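You operate a simulated robot arm through the tools that you are given. There is no shell and no other tool. Be economical: measure what you need, move in short steps, check, and stop when the job is done.

The job below is to be done with a simulated robot arm. You get a single attempt, and the scene is never put back.

## Task
Flush the level glass, then fill it to about 10 mL.
Fine: drain the old water, fill to the 20 mL mark, drain again; end within 1 mL, fill knob shut.

Only the result counts: the job must be done as asked and must still hold three seconds after the hand-in. Knocking over, shifting, dropping, spilling or breaking anything else fails it.

## Robot
A 6-joint arm with a two-finger parallel gripper, fixed in place. Base frame: the origin is at the foot of the arm, x ahead of it, y to its left, z up; the work surface is at about z = 0.9. Units: m, degrees, N and s.
With the tool pointing down near the work surface it reaches from about 0.24 to 0.64 m from the base axis. Its first joint turns from -66.0 to 66.0 degrees. Payload 2.7 kg.
The TCP is the grasp point between the finger pads, 0.023 m short of the fingertips. In the tool frame z runs along the fingers and y along their closing line. The gripper opens to 0.094 m. The fingers are 0.038 m wide and 0.01 m thick; the gripper's body (0.054 by 0.096 m) begins 0.039 m behind the TCP.
Orientation is that of the tool frame in the base frame, as a unit quaternion [x, y, z, w]. With the fingers straight down and closing along the base's y, the tool's x points along the base's -x, its y along +y and its z along -z.

## Interface
- The arm moves only by the tool send_rows. Its argument "targets" is a list of rows, each an object (a shift or turn left out is 0, a gripper value left out holds the last) with "xyz": the shift along the tool's x, y, z in m, a list of three; "dr": the turn, a rotation vector about the tool's x, y, z in degrees, a list of three. In form: [{"xyz": [dx, dy, dz], "dr": [ax, ay, az]}, ...]. A call has 1 to 20 rows; each row is the pose to reach, as a shift and turn from the pose commanded when the call began, along the tool's axes at that moment. "fingers" is the gripper command, from -1 (shut) to 1 (fully open), values between in proportion, set as the call begins (left out, the last holds). Rows are played at 5 a second. More than 0.05 m and 8.6 degrees between two rows, or a gripper value outside its range, and nothing of the call is played. Where a pose cannot be reached the arm comes as near as it can. A force on the tool above 70 N (or 10 N above the force at the start of the call, whichever is more), or a blocked arm, ends the call early, and 0.2 s more pass. Each finger travels about 0.045 m/s and halts on what it meets, pressing with about 42 N; the grip force reading is that of the motor and also rises with nothing between the fingers. The clock runs only during rows and for 0.2 s after the last one: add rows that repeat a pose to give the fingers time. The reply holds the time, the measured pose of the TCP, the force on the tool along the base axes, the opening and the grip force, in the units named above and with some noise, with the torque about the TCP (base axes, N m) and any sound that the robot's microphone picked up.
- Cameras (640 x 400 px; columns grow to the right, rows downward): "scene" is fixed at [0.0787, -0.429, 1.4186]; the picture's right is [0.77, -0.64, 0.00], its down [-0.29, -0.35, -0.89] and it looks along [0.57, 0.68, -0.45] (base axes); focal length 358 px, centre (320, 200). "wrist" rides on the gripper at [0.086, 0.016, -0.075] in the tool frame; the picture's right is [-0.18, 0.98, 0.00], its down [-0.58, -0.11, -0.81] and it looks along [-0.79, -0.15, 0.59] (tool axes); focal length 243 px, centre (320, 200). There is no depth. A picture from a camera that has moved, and an enlarged one, comes with that camera's place and axes in the base frame and with its lens.
- capture(camera): a new picture of that camera. The clock stands still meanwhile.
- close_up(camera, box): a new picture of the part [left, top, right, bottom] of that camera's present view, enlarged. The clock stands still meanwhile.
- finish_job(): hands the job in; it is judged then, once.

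Go step by step. Nothing tells you positions but the pictures and the camera data: compare them with the known pose of the tool, close in by small moves and look again before you grip or let go. The budget is 120 turns and 68 pictures, counting those below and the enlarged ones. Unless the task says otherwise, let go and move clear before handing in, and close with one line.

The tools are called after "Call:" as name(argument=value, ...) on one line, values as JSON. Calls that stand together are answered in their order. send_rows: Moves the arm, as the interface text tells. Its arguments: {"type":"object","properties":{"targets":{"type":"array","items":{"type":"object","properties":{"xyz":{"type":"array","items":{"type":"number"}},"dr":{"type":"array","items":{"type":"number"}}}}},"fingers":{"type":"number"}},"required":["targets"]} The other tools are called the same way: capture (camera) takes a picture; close_up (camera, box) takes an enlarged picture of a part of a camera's view; finish_job () hands the job in.

At the start:

```text
clock: 0.0
ee_pos: [0.3425, -0.0366, 1.2142]
tcp_rot: [-0.002, 1.0, -0.001, 0.001]
contact_force: [0.2, -0.7, 0.6]
moment: [0.0, -0.04, 0.0]
grip_width: 0.0939
grip_force: 0.0
```

scene: 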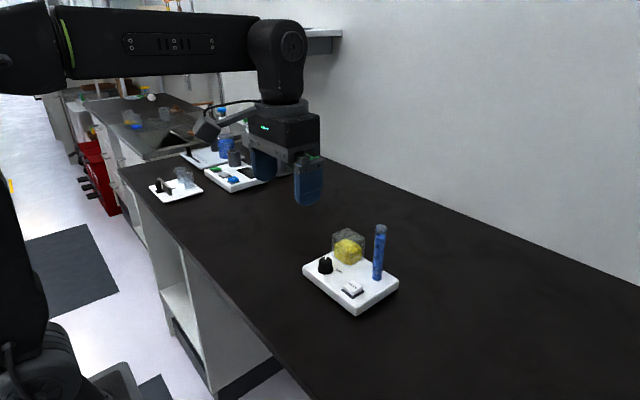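
wrist: 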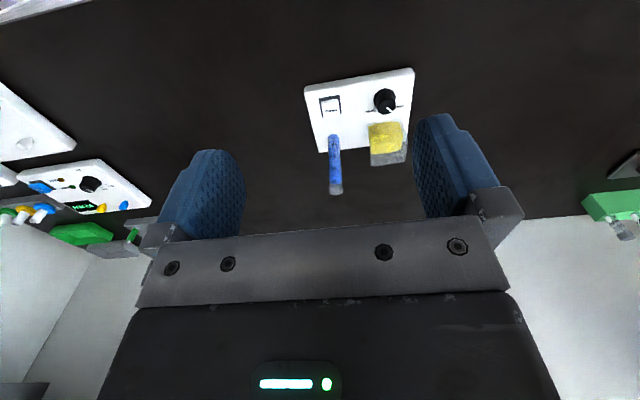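

I see a white board with a black knob, a white rocker switch, a blue-filled glass tube and a tank with a yellow content. I'll look closer at it first.

Call:
close_up(camera="scene", box=[290, 215, 410, 320])

Call:
close_up(camera="wrist", box=[290, 60, 430, 200])

```text
3.81 times, centred on (350, 268) of scene
camera zoom: at [0.0787, -0.429, 1.4186], right [0.77, -0.64, 0.0], down [-0.29, -0.35, -0.89], along [0.57, 0.68, -0.45], focal length 1366 px, centre (206, -57)
```

zoom: 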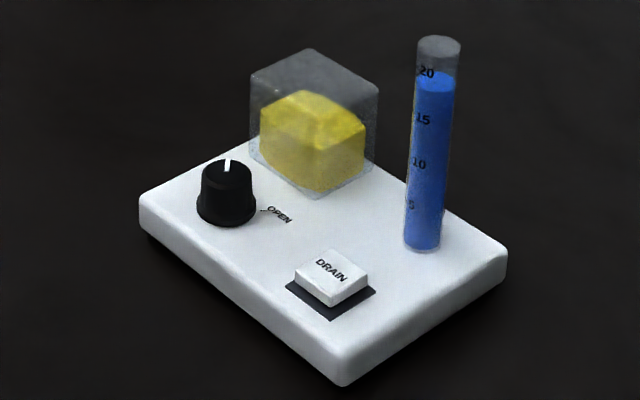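

```text
2.86 times, centred on (360, 130) of wrist
camera zoom: at [0.2553, -0.0207, 1.2892], right [0.18, 0.98, 0.0], down [0.58, -0.11, 0.81], along [0.79, -0.15, -0.59], focal length 693 px, centre (206, 400)
```

zoom: 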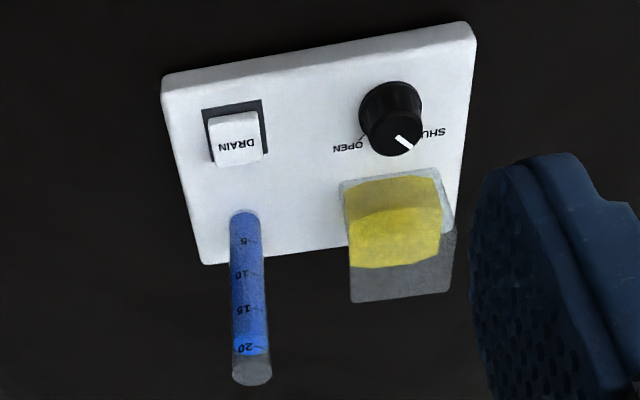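

The knob is near (0.49, 0.04), the DRAIN button near (0.49, -0.04), the tube near (0.56, -0.045) and the tank near (0.57, 0.05). I'll move lower for a better look with the wrist camera.

Call:
send_rows(targets=[{"xyz": [-0.004, 0.009, 0.039]}, {"xyz": [-0.008, 0.018, 0.077]}, {"xyz": [-0.012, 0.028, 0.116]}, {"xyz": [-0.0175, 0.037, 0.154]}, {"xyz": [-0.0175, 0.037, 0.154]}])

Call:
capture(camera="wrist")

Call:
close_up(camera="scene", box=[300, 220, 400, 320])

```text
clock: 1.2
ee_pos: [0.3593, 0.0003, 1.0602]
tcp_rot: [-0.001, 1.0, -0.001, 0.001]
contact_force: [-1.8, -0.5, 0.6]
moment: [0.01, 0.03, -0.02]
grip_width: 0.0941
grip_force: 0.1
```

```text
63 pictures are left
camera wrist: at [0.2722, 0.0171, 1.1349], right [0.18, 0.98, 0.0], down [0.58, -0.11, 0.81], along [0.79, -0.15, -0.59], focal length 243 px, centre (320, 200)
```

wrist: 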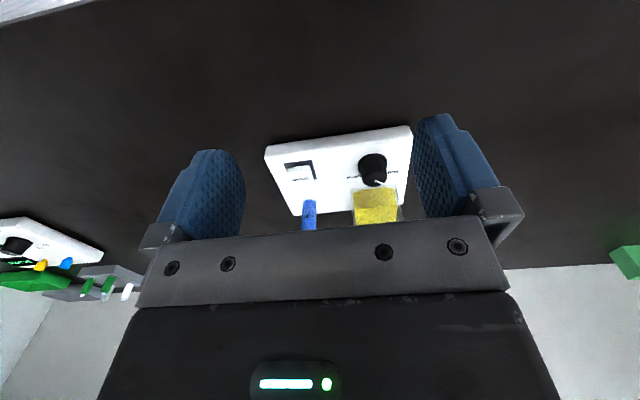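

```text
4.00 times, centred on (350, 270) of scene
camera zoom: at [0.0787, -0.429, 1.4186], right [0.77, -0.64, 0.0], down [-0.29, -0.35, -0.89], along [0.57, 0.68, -0.45], focal length 1434 px, centre (200, -80)
```

zoom: 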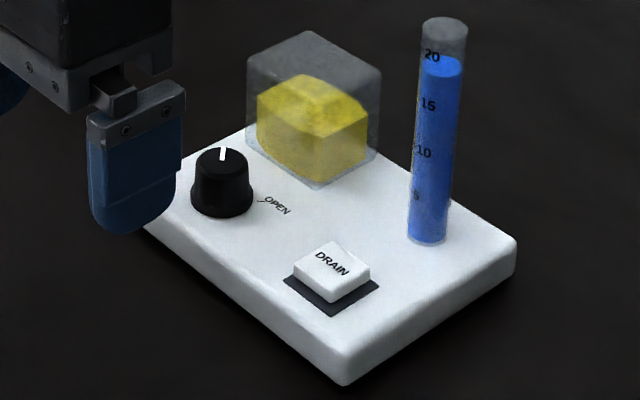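

The level is unchanged. I'll zoom in on the knob.

Call:
close_up(camera="wrist", box=[335, 140, 415, 200])

Call:
close_up(camera="wrist", box=[260, 120, 420, 220])

Call:
close_up(camera="scene", box=[384, 216, 416, 292])

```text
6.67 times, centred on (375, 170) of wrist
camera zoom: at [0.2722, 0.0171, 1.1349], right [0.18, 0.98, 0.0], down [0.58, -0.11, 0.81], along [0.79, -0.15, -0.59], focal length 1618 px, centre (-47, 400)
```

zoom: 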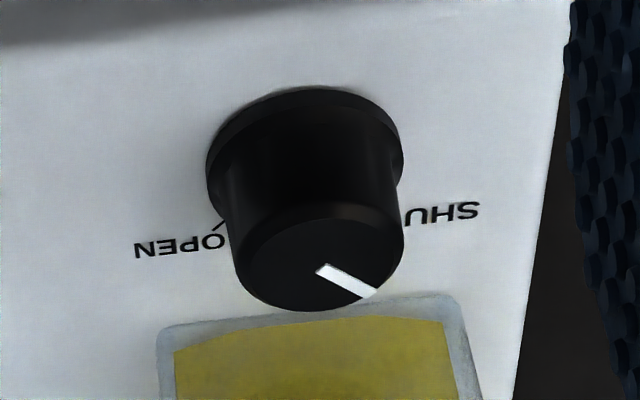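

```text
4.00 times, centred on (340, 170) of wrist
camera zoom: at [0.2722, 0.0171, 1.1349], right [0.18, 0.98, 0.0], down [0.58, -0.11, 0.81], along [0.79, -0.15, -0.59], focal length 970 px, centre (240, 320)
```

zoom: 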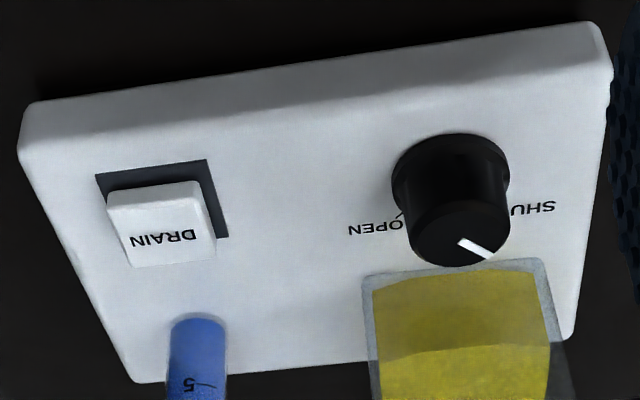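

```text
5.26 times, centred on (400, 254) of scene
camera zoom: at [0.0787, -0.429, 1.4186], right [0.77, -0.64, 0.0], down [-0.29, -0.35, -0.89], along [0.57, 0.68, -0.45], focal length 1886 px, centre (-101, -84)
```

zoom: 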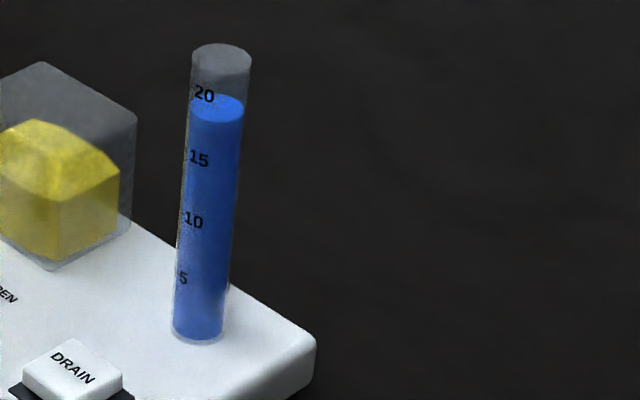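

Pointer is at SHUT (+x+y diagonal); OPEN is about 90° clockwise seen from above. Next I shut the fingers and go over the DRAIN button.

Call:
send_rows(fingers=-1, targets=[{"xyz": [-0.035, -0.011, 0.0]}, {"xyz": [-0.07, -0.022, 0.0]}, {"xyz": [-0.1, -0.032, 0.0]}, {"xyz": [-0.131, -0.042, 0.02]}, {"xyz": [-0.131, -0.042, 0.05]}, {"xyz": [-0.131, -0.042, 0.075]}, {"xyz": [-0.131, -0.042, 0.075]}])

Call:
close_up(camera="scene", box=[290, 190, 430, 320])

Call:
capture(camera="wrist")

```text
clock: 2.8
ee_pos: [0.4883, -0.0407, 0.9867]
tcp_rot: [-0.001, 1.0, 0.0, 0.001]
contact_force: [0.0, 0.4, 0.2]
moment: [-0.03, 0.04, 0.02]
grip_width: 0.0
grip_force: 42.4
```

```text
3.08 times, centred on (360, 255) of scene
camera zoom: at [0.0787, -0.429, 1.4186], right [0.77, -0.64, 0.0], down [-0.29, -0.35, -0.89], along [0.57, 0.68, -0.45], focal length 1103 px, centre (197, 31)
```

zoom: 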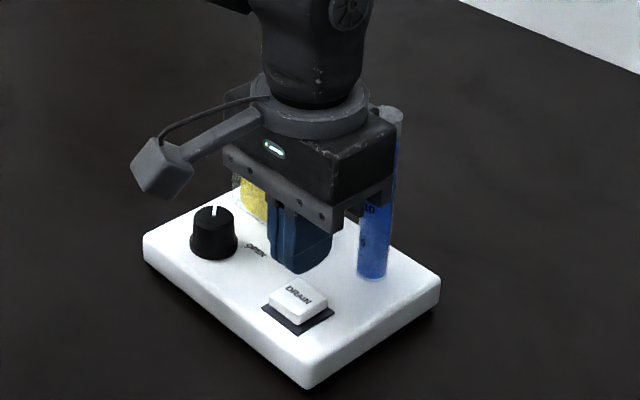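

```text
57 pictures are left
camera wrist: at [0.4032, -0.0246, 1.061], right [0.18, 0.98, 0.0], down [0.58, -0.11, 0.81], along [0.79, -0.15, -0.59], focal length 243 px, centre (320, 200)
```

wrist: 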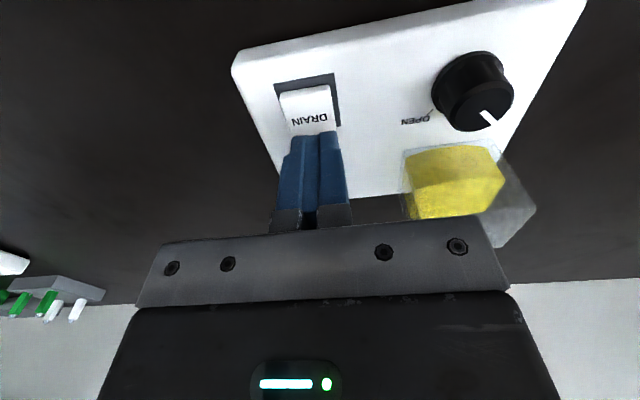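

Fingers are nearly over the button; I shift 6 mm toward -y and come down a bit.

Call:
send_rows(targets=[{"xyz": [0.002, -0.006, 0.0]}, {"xyz": [0.002, -0.006, 0.01]}, {"xyz": [0.002, -0.006, 0.018]}, {"xyz": [0.002, -0.006, 0.018]}])

Call:
close_up(camera="scene", box=[290, 190, 430, 320])

Call:
close_up(camera="wrist", box=[220, 40, 400, 200])

```text
clock: 3.8
ee_pos: [0.4888, -0.0479, 0.9693]
tcp_rot: [0.0, 1.0, -0.001, 0.0]
contact_force: [-0.1, 0.2, 0.3]
moment: [0.02, -0.01, -0.02]
grip_width: 0.0002
grip_force: 41.9
```

```text
3.08 times, centred on (360, 255) of scene
camera zoom: at [0.0787, -0.429, 1.4186], right [0.77, -0.64, 0.0], down [-0.29, -0.35, -0.89], along [0.57, 0.68, -0.45], focal length 1103 px, centre (197, 31)
```

zoom: 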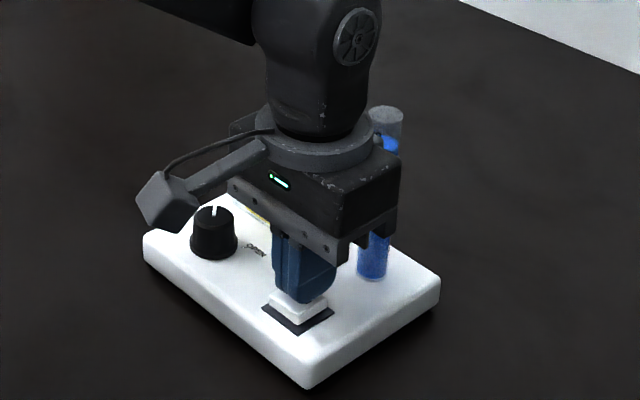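

```text
2.50 times, centred on (310, 120) of wrist
camera zoom: at [0.4012, -0.0318, 1.0431], right [0.18, 0.98, 0.0], down [0.58, -0.11, 0.81], along [0.79, -0.15, -0.59], focal length 606 px, centre (345, 400)
```

zoom: 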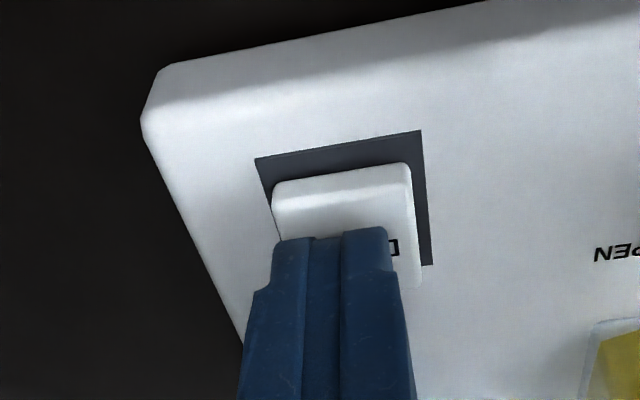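

Aligned over the button. I press in small steps.

Call:
send_rows(targets=[{"xyz": [0.004, 0.0015, 0.002]}, {"xyz": [0.004, 0.0015, 0.004]}, {"xyz": [0.004, 0.0015, 0.006]}, {"xyz": [0.004, 0.0015, 0.008]}, {"xyz": [0.004, 0.0015, 0.01]}])

Call:
close_up(camera="scene", box=[290, 190, 430, 320])

```text
clock: 5.0
ee_pos: [0.4845, -0.0467, 0.961]
tcp_rot: [0.0, 1.0, -0.001, 0.003]
contact_force: [-12.2, -2.6, 32.9]
moment: [-0.02, 0.54, 0.02]
grip_width: 0.0
grip_force: 42.0
heard: click
```

```text
3.08 times, centred on (360, 255) of scene
camera zoom: at [0.0778, -0.4291, 1.4187], right [0.77, -0.64, 0.0], down [-0.29, -0.35, -0.89], along [0.57, 0.68, -0.45], focal length 1103 px, centre (197, 31)
```

zoom: 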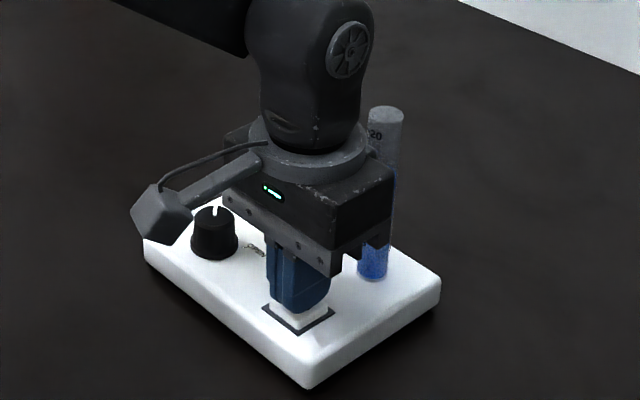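

A click, and the level is falling. I hold and look.

Call:
send_rows(targets=[{"xyz": [0, 0, 0]}, {"xyz": [0, 0, 0]}, {"xyz": [0, 0, 0]}, {"xyz": [0, 0, 0]}, {"xyz": [0, 0, 0]}, {"xyz": [0, 0, 0]}, {"xyz": [0, 0, 0]}, {"xyz": [0, 0, 0]}, {"xyz": [0, 0, 0]}, {"xyz": [0, 0, 0]}])

Call:
close_up(camera="scene", box=[330, 210, 410, 290])

```text
clock: 7.2
ee_pos: [0.4846, -0.0465, 0.9603]
tcp_rot: [-0.001, 1.0, 0.0, 0.003]
contact_force: [-7.4, -9.5, 33.9]
moment: [-0.18, 0.42, 0.0]
grip_width: 0.0
grip_force: 42.0
```

```text
5.00 times, centred on (370, 250) of scene
camera zoom: at [0.0779, -0.4292, 1.4186], right [0.77, -0.64, 0.0], down [-0.29, -0.35, -0.89], along [0.57, 0.68, -0.45], focal length 1792 px, centre (70, -50)
```

zoom: 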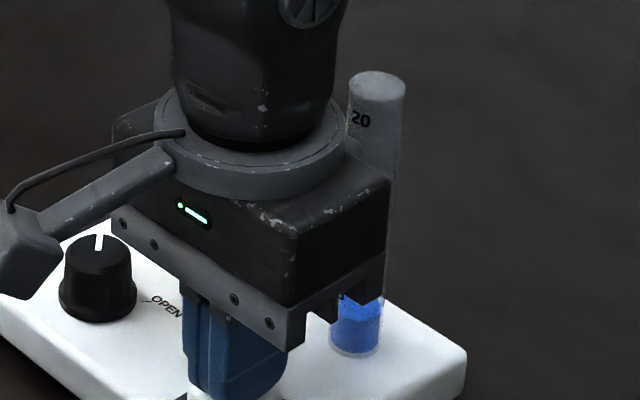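

About 4 mL left; I keep holding.

Call:
send_rows(targets=[{"xyz": [0, 0, 0]}, {"xyz": [0, 0, 0]}, {"xyz": [0, 0, 0]}, {"xyz": [0, 0, 0]}, {"xyz": [0, 0, 0]}, {"xyz": [0, 0, 0]}, {"xyz": [0, 0, 0]}, {"xyz": [0, 0, 0]}, {"xyz": [0, 0, 0]}, {"xyz": [0, 0, 0]}])

Call:
close_up(camera="scene", box=[330, 210, 410, 290])

```text
clock: 9.4
ee_pos: [0.4857, -0.0455, 0.9612]
tcp_rot: [0.0, 1.0, 0.0, 0.004]
contact_force: [-5.6, -7.2, 34.6]
moment: [-0.18, 0.39, 0.11]
grip_width: 0.0002
grip_force: 41.9
```

```text
5.00 times, centred on (370, 250) of scene
camera zoom: at [0.078, -0.4292, 1.4186], right [0.77, -0.64, 0.0], down [-0.29, -0.35, -0.89], along [0.57, 0.68, -0.45], focal length 1792 px, centre (70, -50)
```

zoom: 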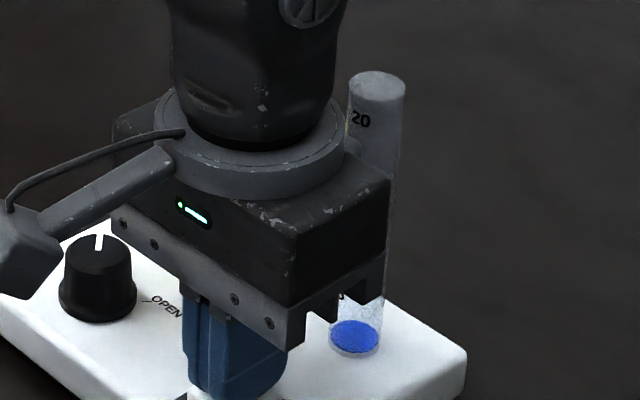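

Nearly empty; a little longer.

Call:
send_rows(targets=[{"xyz": [0, 0, 0]}, {"xyz": [0, 0, 0]}, {"xyz": [0, 0, 0]}, {"xyz": [0, 0, 0]}, {"xyz": [0, 0, 0]}, {"xyz": [0, 0, 0]}, {"xyz": [0, 0, 0]}, {"xyz": [0, 0, 0]}, {"xyz": [0, 0, 0]}, {"xyz": [0, 0, 0]}, {"xyz": [0, 0, 0]}, {"xyz": [0, 0, 0]}])

Call:
close_up(camera="scene", box=[330, 210, 410, 290])

```text
clock: 12.0
ee_pos: [0.4839, -0.0455, 0.9607]
tcp_rot: [-0.001, 1.0, 0.0, 0.003]
contact_force: [-4.4, -4.9, 33.0]
moment: [-0.11, 0.38, -0.01]
grip_width: 0.0
grip_force: 42.1
```

```text
5.00 times, centred on (370, 250) of scene
camera zoom: at [0.078, -0.4291, 1.4186], right [0.77, -0.64, 0.0], down [-0.29, -0.35, -0.89], along [0.57, 0.68, -0.45], focal length 1792 px, centre (70, -50)
```

zoom: 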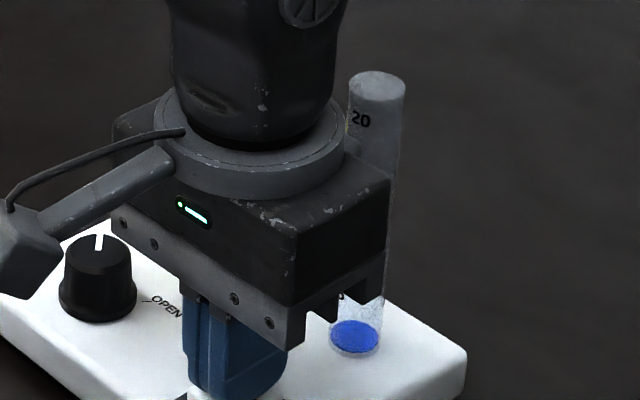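

Empty. I rise, move over the knob, pre-turn -40° and half-open the fingers.

Call:
send_rows(targets=[{"xyz": [0, 0, -0.04]}, {"xyz": [0, 0, -0.075]}])

Call:
send_rows(fingers=0.1, targets=[{"xyz": [0, 0.02, 0], "dr": [0, 0, -8]}, {"xyz": [0, 0.04, 0], "dr": [0, 0, -16]}, {"xyz": [0, 0.06, 0], "dr": [0, 0, -24]}, {"xyz": [0, 0.084, 0], "dr": [0, 0, -32]}, {"xyz": [0, 0.084, 0], "dr": [0, 0, -40]}, {"xyz": [0, 0.084, 0], "dr": [0, 0, -40]}])

Call:
capture(camera="wrist")

Call:
close_up(camera="scene", box=[290, 190, 430, 320])

```text
clock: 12.6
ee_pos: [0.4837, -0.0477, 1.0318]
tcp_rot: [-0.001, 1.0, -0.001, -0.001]
contact_force: [0.6, 0.2, 0.3]
moment: [0.0, 0.03, 0.01]
grip_width: 0.0
grip_force: 42.5
```

```text
clock: 14.0
ee_pos: [0.485, 0.038, 1.0318]
tcp_rot: [-0.344, 0.939, -0.001, 0.0]
contact_force: [-0.4, 0.0, -0.1]
moment: [0.0, -0.04, 0.0]
grip_width: 0.0517
grip_force: 0.0
```

```text
50 pictures are left
camera wrist: at [0.4085, -0.0049, 1.1071], right [-0.49, 0.87, 0.0], down [0.51, 0.29, 0.81], along [0.7, 0.4, -0.59], focal length 243 px, centre (320, 200)
```

wrist: 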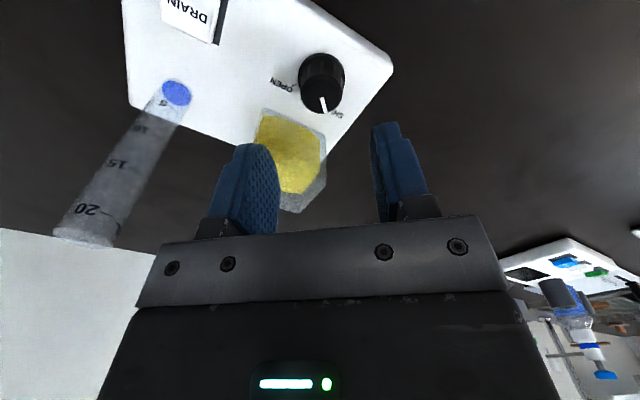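

```text
3.08 times, centred on (360, 255) of scene
camera zoom: at [0.0787, -0.429, 1.4186], right [0.77, -0.64, 0.0], down [-0.29, -0.35, -0.89], along [0.57, 0.68, -0.45], focal length 1103 px, centre (197, 31)
```

zoom: 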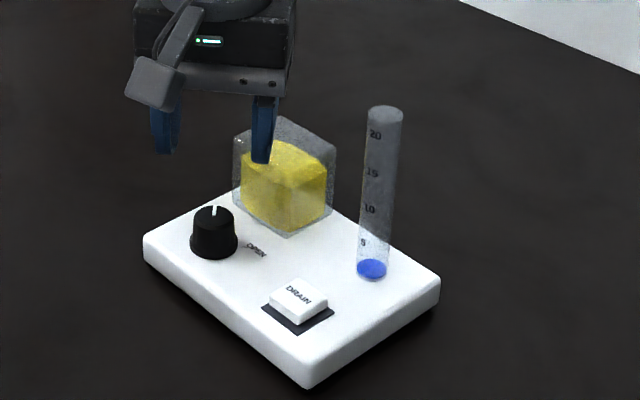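

The knob looks to be at (0.489, 0.042). I correct slightly and descend part-way.

Call:
send_rows(targets=[{"xyz": [-0.0055, 0.0005, 0.02]}, {"xyz": [-0.0055, 0.0005, 0.04]}, {"xyz": [-0.0055, 0.0005, 0.052]}, {"xyz": [-0.0055, 0.0005, 0.052]}])

Call:
close_up(camera="wrist", box=[200, 40, 440, 240])

Call:
close_up(camera="scene", box=[290, 210, 410, 310])

```text
clock: 14.9
ee_pos: [0.4913, 0.0405, 0.9913]
tcp_rot: [-0.342, 0.939, -0.004, 0.01]
contact_force: [-11.8, -0.3, 11.4]
moment: [-0.17, -0.15, -0.18]
grip_width: 0.0481
grip_force: 0.0
stopped in row 4: the force on the tool passed its limit at 74 N (the readings are from after the stop); the commanded pose is now the measured one
```

```text
2.00 times, centred on (320, 140) of wrist
camera zoom: at [0.4126, -0.0025, 1.0645], right [-0.49, 0.87, -0.01], down [0.5, 0.29, 0.82], along [0.71, 0.39, -0.58], focal length 485 px, centre (320, 320)
```

zoom: 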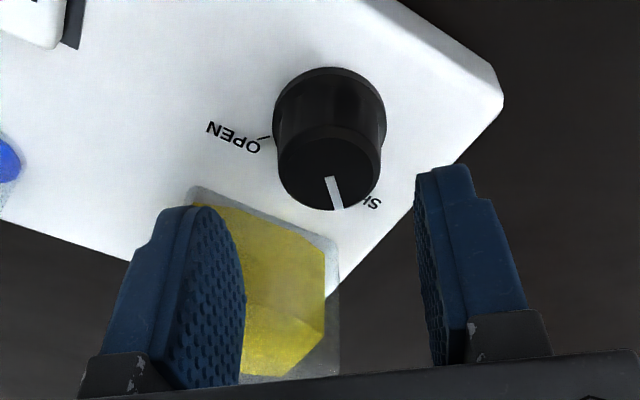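

```text
4.00 times, centred on (350, 260) of scene
camera zoom: at [0.0782, -0.429, 1.4186], right [0.77, -0.64, 0.0], down [-0.29, -0.35, -0.89], along [0.57, 0.68, -0.45], focal length 1434 px, centre (200, -40)
```

zoom: 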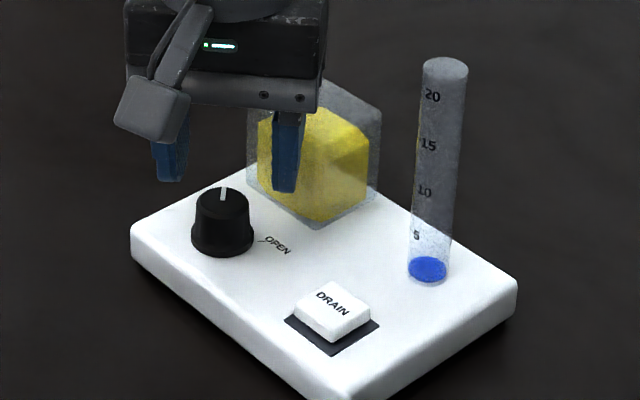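

One finger corner touched the tank's top edge; nothing seems moved. I back straight up, turn square (fingers closing along y, which stays clear of the tank) and narrow the opening.

Call:
send_rows(targets=[{"xyz": [0.005, 0, -0.02]}, {"xyz": [0.005, 0, -0.04]}])

Call:
send_rows(fingers=-0.08, targets=[{"dr": [0, 0, 8]}, {"dr": [0, 0, 16]}, {"dr": [0, 0, 24]}, {"dr": [0, 0, 32]}, {"dr": [0, 0, 40]}, {"dr": [0, 0, 40]}])

Call:
capture(camera="wrist")

Call:
close_up(camera="scene", box=[290, 210, 410, 310])

```text
clock: 15.5
ee_pos: [0.4875, 0.0375, 1.0292]
tcp_rot: [-0.342, 0.94, -0.005, 0.011]
contact_force: [-0.3, -0.1, -0.1]
moment: [0.0, -0.01, 0.0]
grip_width: 0.0516
grip_force: 0.0
```

```text
clock: 16.9
ee_pos: [0.4867, 0.0373, 1.0294]
tcp_rot: [0.001, 1.0, -0.001, 0.009]
contact_force: [-0.3, -0.3, 0.2]
moment: [-0.02, 0.04, 0.01]
grip_width: 0.0436
grip_force: 0.0
```

```text
46 pictures are left
camera wrist: at [0.3989, 0.0539, 1.1026], right [0.19, 0.98, 0.0], down [0.56, -0.11, 0.82], along [0.8, -0.15, -0.57], focal length 243 px, centre (320, 200)
```

wrist: 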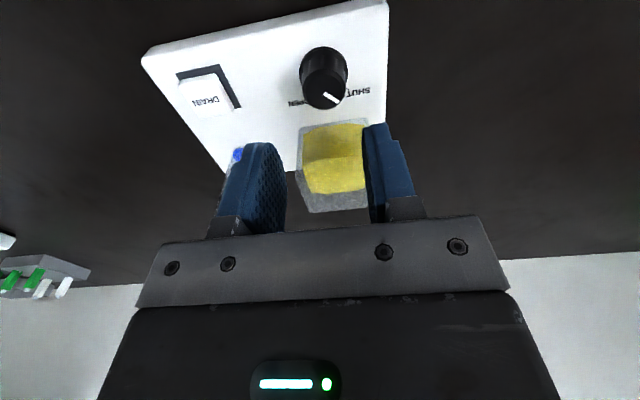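

```text
4.00 times, centred on (350, 260) of scene
camera zoom: at [0.0787, -0.429, 1.4186], right [0.77, -0.64, 0.0], down [-0.29, -0.35, -0.89], along [0.57, 0.68, -0.45], focal length 1434 px, centre (200, -40)
```

zoom: 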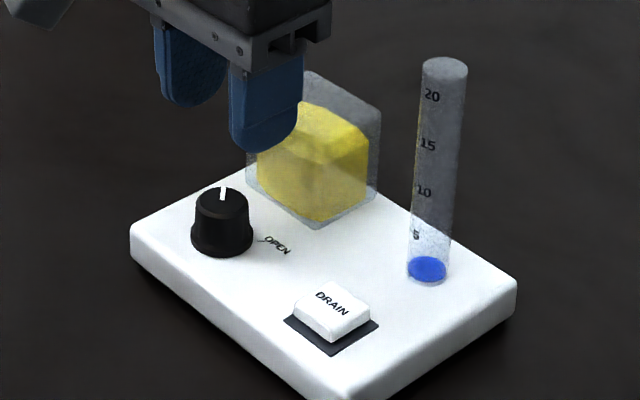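

Square now and clear of the tank. Remove the small tilt, shift onto the knob centre and descend.

Call:
send_rows(targets=[{"xyz": [0.0, 0.0037, 0.0], "dr": [0, 1, 0]}, {"xyz": [0.0, 0.0037, 0.02], "dr": [0, 1, 0]}, {"xyz": [0.0, 0.0037, 0.035], "dr": [0, 1, 0]}, {"xyz": [0.0, 0.0037, 0.045], "dr": [0, 1, 0]}, {"xyz": [0.0, 0.0037, 0.055], "dr": [0, 1, 0]}, {"xyz": [0.0, 0.0037, 0.055], "dr": [0, 1, 0]}])

Call:
close_up(camera="wrist", box=[200, 40, 440, 240])

Call:
close_up(camera="scene", box=[290, 210, 410, 310])

```text
clock: 18.3
ee_pos: [0.489, 0.0419, 0.9734]
tcp_rot: [0.0, 1.0, -0.001, 0.002]
contact_force: [0.0, 0.6, 0.2]
moment: [-0.01, 0.01, -0.01]
grip_width: 0.0435
grip_force: 0.0
```

```text
2.00 times, centred on (320, 140) of wrist
camera zoom: at [0.4015, 0.057, 1.0495], right [0.18, 0.98, 0.0], down [0.58, -0.11, 0.81], along [0.79, -0.15, -0.59], focal length 485 px, centre (320, 320)
```

zoom: 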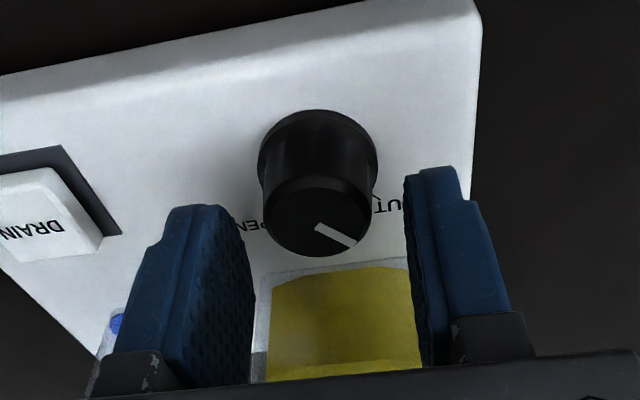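

```text
4.00 times, centred on (350, 260) of scene
camera zoom: at [0.0787, -0.429, 1.4186], right [0.77, -0.64, 0.0], down [-0.29, -0.35, -0.89], along [0.57, 0.68, -0.45], focal length 1434 px, centre (200, -40)
```

zoom: 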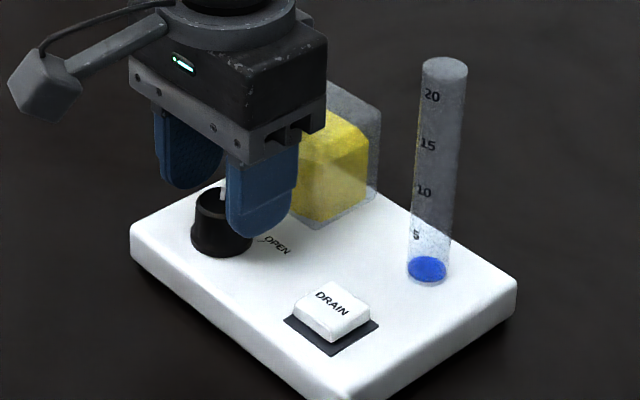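

Well centred. Descend 11 mm more and grip the knob.

Call:
send_rows(targets=[{"xyz": [0.001, -0.001, 0.006]}, {"xyz": [0.001, -0.001, 0.011]}, {"xyz": [0.001, -0.001, 0.011]}])

Call:
send_rows(fingers=-1, targets=[{"xyz": [0, 0, 0]}, {"xyz": [0, 0, 0]}, {"xyz": [0, 0, 0]}])

Call:
close_up(camera="scene", box=[290, 210, 410, 310])

Call:
close_up(camera="wrist", box=[200, 40, 440, 240])

```text
clock: 19.1
ee_pos: [0.4874, 0.0401, 0.9639]
tcp_rot: [0.0, 1.0, -0.001, 0.001]
contact_force: [-0.4, 0.5, -0.5]
moment: [0.02, 0.0, 0.0]
grip_width: 0.0431
grip_force: 0.0
```

```text
clock: 19.9
ee_pos: [0.4872, 0.0391, 0.9633]
tcp_rot: [0.0, 1.0, -0.001, 0.001]
contact_force: [-0.9, 1.6, 0.0]
moment: [0.43, -0.01, 0.02]
grip_width: 0.0295
grip_force: 41.7
```

```text
4.00 times, centred on (350, 260) of scene
camera zoom: at [0.0787, -0.429, 1.4186], right [0.77, -0.64, 0.0], down [-0.29, -0.35, -0.89], along [0.57, 0.68, -0.45], focal length 1434 px, centre (200, -40)
```

zoom: 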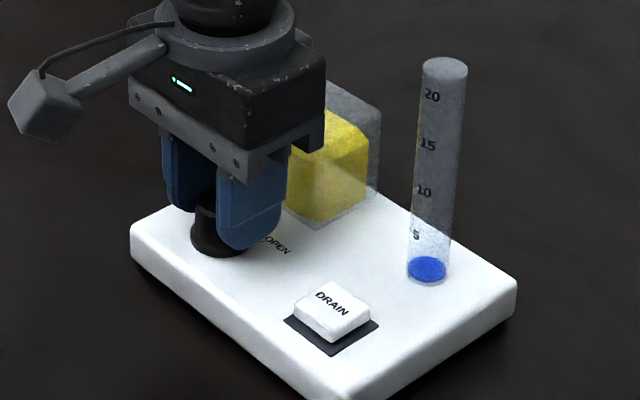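

```text
2.00 times, centred on (320, 140) of wrist
camera zoom: at [0.4006, 0.0565, 1.0385], right [0.18, 0.98, 0.0], down [0.58, -0.11, 0.81], along [0.8, -0.15, -0.59], focal length 485 px, centre (320, 320)
```

zoom: 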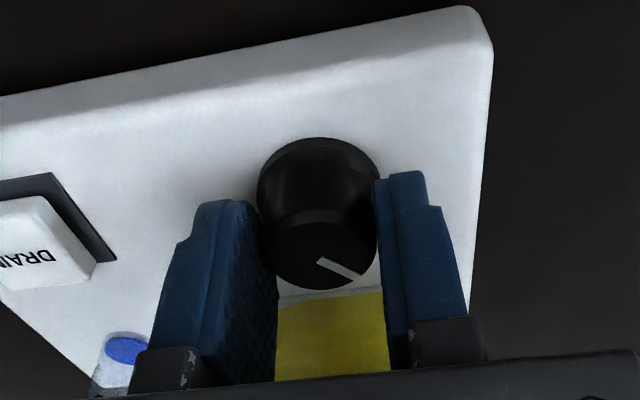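

Knob is gripped. I turn it clockwise 24° and watch.

Call:
send_rows(targets=[{"dr": [0, 0, 8]}, {"dr": [0, 0, 16]}, {"dr": [0, 0, 24]}, {"dr": [0, 0, 24]}])

Call:
close_up(camera="scene", box=[290, 210, 410, 310])

Call:
close_up(camera="wrist", box=[200, 40, 440, 240])

```text
clock: 20.9
ee_pos: [0.4874, 0.0399, 0.9646]
tcp_rot: [0.209, 0.978, 0.0, 0.002]
contact_force: [-2.5, -2.2, -0.3]
moment: [0.14, -0.39, 0.05]
grip_width: 0.0295
grip_force: 41.6
```

```text
4.00 times, centred on (350, 260) of scene
camera zoom: at [0.0786, -0.4291, 1.4186], right [0.77, -0.64, 0.0], down [-0.29, -0.35, -0.89], along [0.57, 0.68, -0.45], focal length 1434 px, centre (200, -40)
```

zoom: 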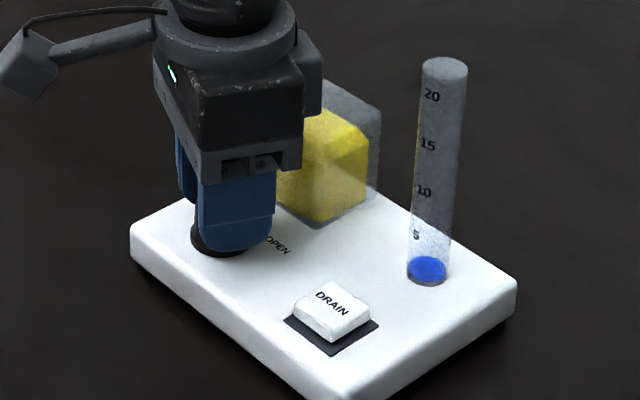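

```text
2.00 times, centred on (320, 140) of wrist
camera zoom: at [0.4147, 0.0901, 1.0385], right [0.57, 0.82, 0.0], down [0.48, -0.34, 0.81], along [0.66, -0.46, -0.59], focal length 485 px, centre (320, 320)
```

zoom: 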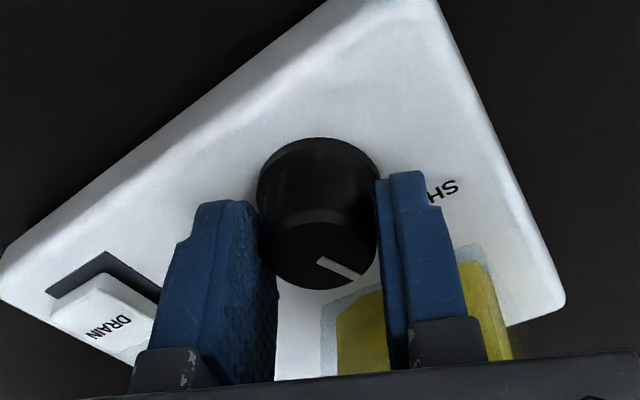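

The knob follows. I wait a second to see the flow.

Call:
send_rows(targets=[{"xyz": [0, 0, 0]}, {"xyz": [0, 0, 0]}, {"xyz": [0, 0, 0]}, {"xyz": [0, 0, 0]}, {"xyz": [0, 0, 0]}, {"xyz": [0, 0, 0]}, {"xyz": [0, 0, 0]}, {"xyz": [0, 0, 0]}, {"xyz": [0, 0, 0]}, {"xyz": [0, 0, 0]}])

Call:
close_up(camera="scene", box=[290, 210, 410, 310])

```text
clock: 23.1
ee_pos: [0.4881, 0.0403, 0.963]
tcp_rot: [0.208, 0.978, 0.0, 0.002]
contact_force: [-2.8, -4.6, -1.0]
moment: [0.21, 0.01, 0.03]
grip_width: 0.0291
grip_force: 42.0
```

```text
4.00 times, centred on (350, 260) of scene
camera zoom: at [0.0787, -0.4292, 1.4186], right [0.77, -0.64, 0.0], down [-0.29, -0.35, -0.89], along [0.57, 0.68, -0.45], focal length 1434 px, centre (200, -40)
```

zoom: 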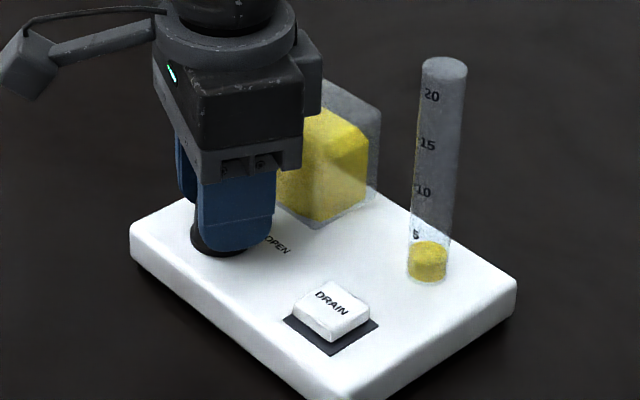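

New yellow fluid flows at about 0.8 mL/s. I keep holding.

Call:
send_rows(targets=[{"xyz": [0, 0, 0]}, {"xyz": [0, 0, 0]}, {"xyz": [0, 0, 0]}, {"xyz": [0, 0, 0]}, {"xyz": [0, 0, 0]}, {"xyz": [0, 0, 0]}, {"xyz": [0, 0, 0]}, {"xyz": [0, 0, 0]}, {"xyz": [0, 0, 0]}, {"xyz": [0, 0, 0]}, {"xyz": [0, 0, 0]}, {"xyz": [0, 0, 0]}, {"xyz": [0, 0, 0]}, {"xyz": [0, 0, 0]}, {"xyz": [0, 0, 0]}, {"xyz": [0, 0, 0]}, {"xyz": [0, 0, 0]}, {"xyz": [0, 0, 0]}, {"xyz": [0, 0, 0]}, {"xyz": [0, 0, 0]}])

Call:
close_up(camera="scene", box=[370, 216, 422, 292])

```text
clock: 27.3
ee_pos: [0.4873, 0.0405, 0.9635]
tcp_rot: [0.209, 0.978, 0.0, 0.002]
contact_force: [-1.4, 0.9, -0.3]
moment: [-0.3, 0.11, 0.03]
grip_width: 0.0293
grip_force: 42.4
```

```text
5.26 times, centred on (396, 254) of scene
camera zoom: at [0.0788, -0.429, 1.4186], right [0.77, -0.64, 0.0], down [-0.29, -0.35, -0.89], along [0.57, 0.68, -0.45], focal length 1886 px, centre (-80, -84)
```

zoom: 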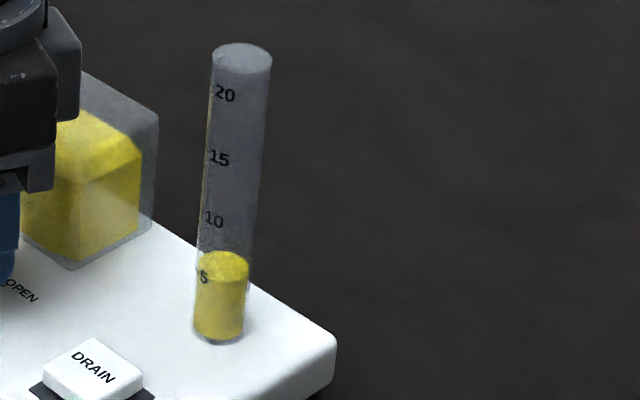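

About 5.5 mL. Holding on for two more periods.

Call:
send_rows(targets=[{"xyz": [0, 0, 0]}, {"xyz": [0, 0, 0]}, {"xyz": [0, 0, 0]}, {"xyz": [0, 0, 0]}, {"xyz": [0, 0, 0]}, {"xyz": [0, 0, 0]}, {"xyz": [0, 0, 0]}, {"xyz": [0, 0, 0]}, {"xyz": [0, 0, 0]}, {"xyz": [0, 0, 0]}, {"xyz": [0, 0, 0]}, {"xyz": [0, 0, 0]}, {"xyz": [0, 0, 0]}, {"xyz": [0, 0, 0]}, {"xyz": [0, 0, 0]}, {"xyz": [0, 0, 0]}, {"xyz": [0, 0, 0]}, {"xyz": [0, 0, 0]}, {"xyz": [0, 0, 0]}, {"xyz": [0, 0, 0]}])

Call:
send_rows(targets=[{"xyz": [0, 0, 0]}, {"xyz": [0, 0, 0]}, {"xyz": [0, 0, 0]}, {"xyz": [0, 0, 0]}, {"xyz": [0, 0, 0]}, {"xyz": [0, 0, 0]}, {"xyz": [0, 0, 0]}, {"xyz": [0, 0, 0]}, {"xyz": [0, 0, 0]}, {"xyz": [0, 0, 0]}, {"xyz": [0, 0, 0]}, {"xyz": [0, 0, 0]}, {"xyz": [0, 0, 0]}, {"xyz": [0, 0, 0]}, {"xyz": [0, 0, 0]}, {"xyz": [0, 0, 0]}, {"xyz": [0, 0, 0]}, {"xyz": [0, 0, 0]}, {"xyz": [0, 0, 0]}, {"xyz": [0, 0, 0]}])

Call:
close_up(camera="scene", box=[370, 216, 422, 292])

```text
clock: 31.5
ee_pos: [0.4871, 0.04, 0.9633]
tcp_rot: [0.207, 0.978, -0.001, 0.002]
contact_force: [-0.5, 1.8, 0.2]
moment: [-0.26, 0.14, -0.01]
grip_width: 0.0295
grip_force: 41.4
```

```text
clock: 35.7
ee_pos: [0.4878, 0.0404, 0.964]
tcp_rot: [0.208, 0.978, 0.0, 0.002]
contact_force: [-1.3, 1.9, -1.1]
moment: [-0.28, 0.16, 0.0]
grip_width: 0.0294
grip_force: 41.9
```

```text
5.26 times, centred on (396, 254) of scene
camera zoom: at [0.0787, -0.429, 1.4186], right [0.77, -0.64, 0.0], down [-0.29, -0.35, -0.89], along [0.57, 0.68, -0.45], focal length 1886 px, centre (-80, -84)
```

zoom: 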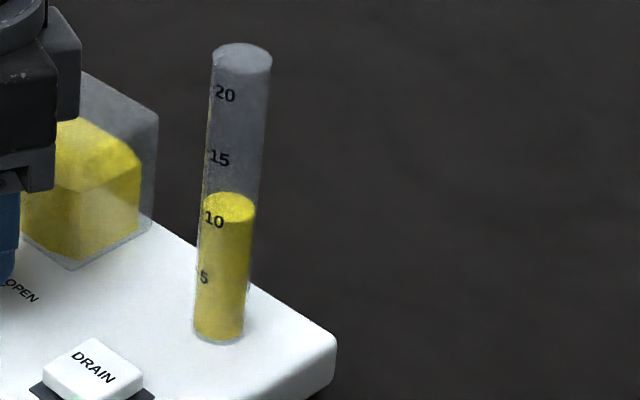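

About 10.6 mL at ~0.6 mL/s. Three more periods, then check.

Call:
send_rows(targets=[{"xyz": [0, 0, 0]}, {"xyz": [0, 0, 0]}, {"xyz": [0, 0, 0]}, {"xyz": [0, 0, 0]}, {"xyz": [0, 0, 0]}, {"xyz": [0, 0, 0]}, {"xyz": [0, 0, 0]}, {"xyz": [0, 0, 0]}, {"xyz": [0, 0, 0]}, {"xyz": [0, 0, 0]}, {"xyz": [0, 0, 0]}, {"xyz": [0, 0, 0]}, {"xyz": [0, 0, 0]}, {"xyz": [0, 0, 0]}, {"xyz": [0, 0, 0]}, {"xyz": [0, 0, 0]}, {"xyz": [0, 0, 0]}, {"xyz": [0, 0, 0]}, {"xyz": [0, 0, 0]}, {"xyz": [0, 0, 0]}])

Call:
send_rows(targets=[{"xyz": [0, 0, 0]}, {"xyz": [0, 0, 0]}, {"xyz": [0, 0, 0]}, {"xyz": [0, 0, 0]}, {"xyz": [0, 0, 0]}, {"xyz": [0, 0, 0]}, {"xyz": [0, 0, 0]}, {"xyz": [0, 0, 0]}, {"xyz": [0, 0, 0]}, {"xyz": [0, 0, 0]}, {"xyz": [0, 0, 0]}, {"xyz": [0, 0, 0]}, {"xyz": [0, 0, 0]}, {"xyz": [0, 0, 0]}, {"xyz": [0, 0, 0]}, {"xyz": [0, 0, 0]}, {"xyz": [0, 0, 0]}, {"xyz": [0, 0, 0]}, {"xyz": [0, 0, 0]}, {"xyz": [0, 0, 0]}])

Call:
close_up(camera="scene", box=[370, 216, 422, 292])

```text
clock: 39.9
ee_pos: [0.487, 0.0391, 0.9641]
tcp_rot: [0.208, 0.978, 0.0, 0.003]
contact_force: [-0.1, 1.3, -0.4]
moment: [-0.24, 0.16, 0.03]
grip_width: 0.0294
grip_force: 42.0
```

```text
clock: 44.1
ee_pos: [0.4879, 0.0391, 0.9648]
tcp_rot: [0.208, 0.978, 0.0, 0.002]
contact_force: [0.2, 0.5, 0.5]
moment: [-0.24, 0.1, 0.0]
grip_width: 0.0293
grip_force: 41.0
```

```text
5.26 times, centred on (396, 254) of scene
camera zoom: at [0.0787, -0.429, 1.4186], right [0.77, -0.64, 0.0], down [-0.29, -0.35, -0.89], along [0.57, 0.68, -0.45], focal length 1886 px, centre (-80, -84)
```

zoom: 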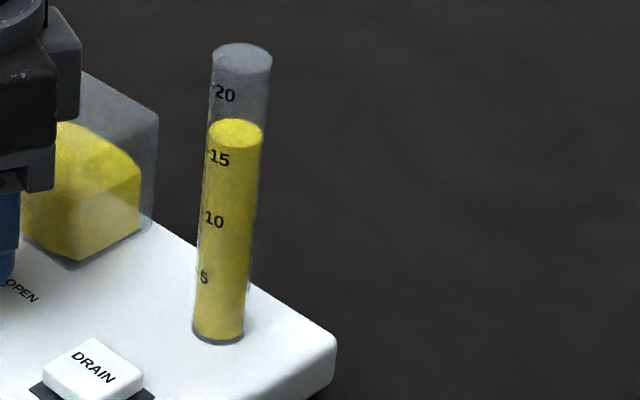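

About 16.5 mL. A bit more.

Call:
send_rows(targets=[{"xyz": [0, 0, 0]}, {"xyz": [0, 0, 0]}, {"xyz": [0, 0, 0]}, {"xyz": [0, 0, 0]}, {"xyz": [0, 0, 0]}, {"xyz": [0, 0, 0]}, {"xyz": [0, 0, 0]}, {"xyz": [0, 0, 0]}, {"xyz": [0, 0, 0]}, {"xyz": [0, 0, 0]}, {"xyz": [0, 0, 0]}, {"xyz": [0, 0, 0]}, {"xyz": [0, 0, 0]}, {"xyz": [0, 0, 0]}, {"xyz": [0, 0, 0]}, {"xyz": [0, 0, 0]}])

Call:
close_up(camera="scene", box=[370, 216, 422, 292])

```text
clock: 47.5
ee_pos: [0.4871, 0.0399, 0.9634]
tcp_rot: [0.208, 0.978, -0.001, 0.002]
contact_force: [0.9, 0.5, 0.2]
moment: [-0.25, 0.14, 0.01]
grip_width: 0.0295
grip_force: 42.0
```

```text
5.26 times, centred on (396, 254) of scene
camera zoom: at [0.0787, -0.429, 1.4186], right [0.77, -0.64, 0.0], down [-0.29, -0.35, -0.89], along [0.57, 0.68, -0.45], focal length 1886 px, centre (-80, -84)
```

zoom: 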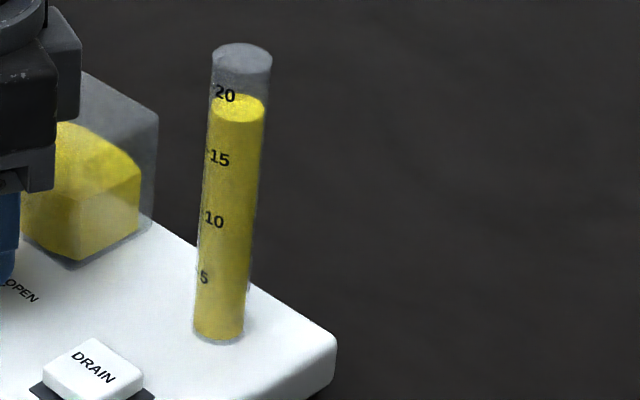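

About 18.2 mL. Hold 2.4 s more.

Call:
send_rows(targets=[{"xyz": [0, 0, 0]}, {"xyz": [0, 0, 0]}, {"xyz": [0, 0, 0]}, {"xyz": [0, 0, 0]}, {"xyz": [0, 0, 0]}, {"xyz": [0, 0, 0]}, {"xyz": [0, 0, 0]}, {"xyz": [0, 0, 0]}, {"xyz": [0, 0, 0]}, {"xyz": [0, 0, 0]}, {"xyz": [0, 0, 0]}])

Call:
close_up(camera="scene", box=[386, 220, 406, 240])

```text
clock: 49.9
ee_pos: [0.488, 0.0398, 0.9647]
tcp_rot: [0.208, 0.978, -0.001, 0.003]
contact_force: [0.9, 0.1, -0.1]
moment: [-0.3, 0.14, 0.03]
grip_width: 0.0296
grip_force: 41.8
```

```text
16.00 times, centred on (396, 230) of scene
camera zoom: at [0.0787, -0.429, 1.4186], right [0.77, -0.64, 0.0], down [-0.29, -0.35, -0.89], along [0.57, 0.68, -0.45], focal length 5735 px, centre (-896, -280)
```

zoom: 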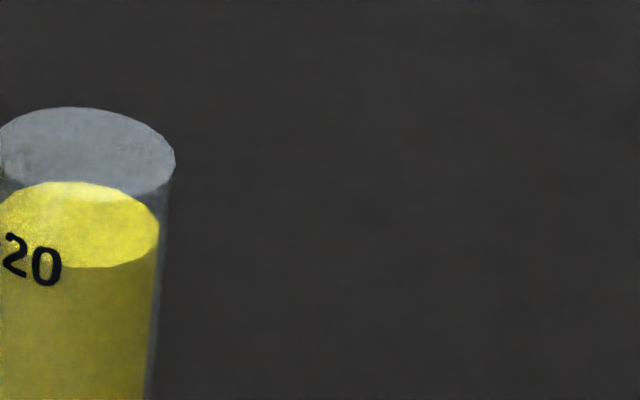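

Level is right at the 20 mark. Close the knob now.

Call:
send_rows(targets=[{"dr": [0, 0, -8]}, {"dr": [0, 0, -16]}, {"dr": [0, 0, -24]}, {"dr": [0, 0, -26]}, {"dr": [0, 0, -26]}])

Call:
close_up(camera="scene", box=[380, 220, 412, 240])

Call:
close_up(camera="wrist", box=[200, 40, 440, 240])

```text
clock: 51.1
ee_pos: [0.4875, 0.0392, 0.9641]
tcp_rot: [-0.018, 1.0, 0.0, 0.003]
contact_force: [0.7, 5.9, 10.1]
moment: [0.5, 0.35, -0.41]
grip_width: 0.0295
grip_force: 42.0
```

```text
16.00 times, centred on (396, 230) of scene
camera zoom: at [0.0785, -0.4289, 1.4187], right [0.77, -0.64, 0.0], down [-0.29, -0.35, -0.89], along [0.57, 0.68, -0.45], focal length 5735 px, centre (-896, -280)
```

zoom: 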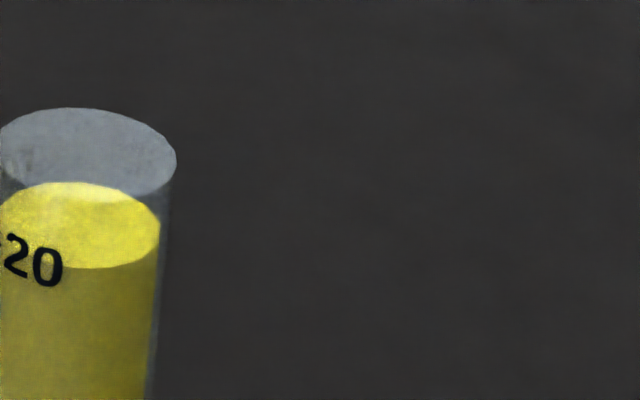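

```text
2.00 times, centred on (320, 140) of wrist
camera zoom: at [0.4, 0.0537, 1.0385], right [0.15, 0.99, 0.0], down [0.58, -0.09, 0.81], along [0.8, -0.12, -0.59], focal length 485 px, centre (320, 320)
```

zoom: 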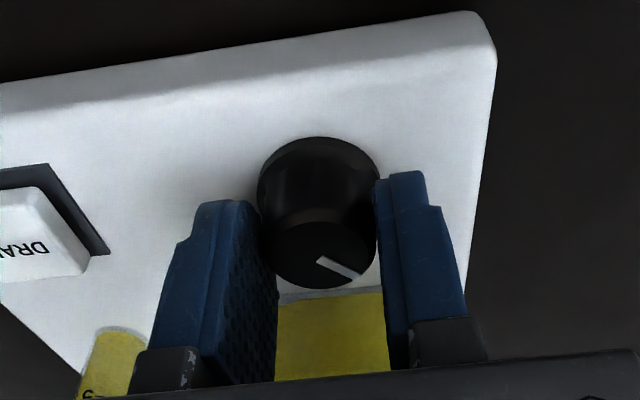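

Knob is at its shut stop. I check the 20 tick precisely before releasing.

Call:
close_up(camera="scene", box=[362, 222, 394, 242])

Call:
send_rows(targets=[{"dr": [0, 0, 1.5]}, {"dr": [0, 0, 1.5]}])

Call:
close_up(camera="scene", box=[362, 222, 394, 242])

```text
16.00 times, centred on (378, 232) of scene
camera zoom: at [0.0785, -0.4289, 1.4187], right [0.77, -0.64, 0.0], down [-0.29, -0.35, -0.89], along [0.57, 0.68, -0.45], focal length 5735 px, centre (-608, -312)
```

zoom: 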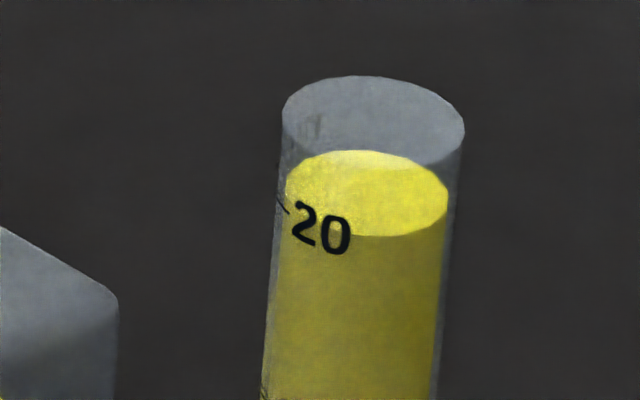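

```text
clock: 51.7
ee_pos: [0.4874, 0.0406, 0.964]
tcp_rot: [-0.005, 1.0, 0.0, 0.003]
contact_force: [1.5, 7.6, 10.8]
moment: [0.38, -0.35, -0.1]
grip_width: 0.0296
grip_force: 42.1
```

```text
16.00 times, centred on (378, 232) of scene
camera zoom: at [0.0785, -0.4288, 1.4187], right [0.77, -0.64, 0.0], down [-0.29, -0.35, -0.89], along [0.57, 0.68, -0.45], focal length 5735 px, centre (-608, -312)
```

zoom: 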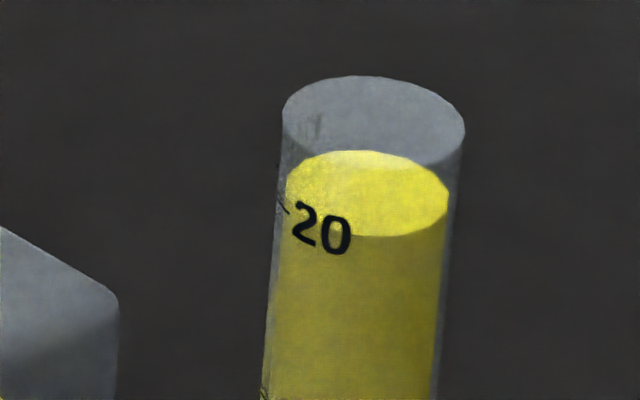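

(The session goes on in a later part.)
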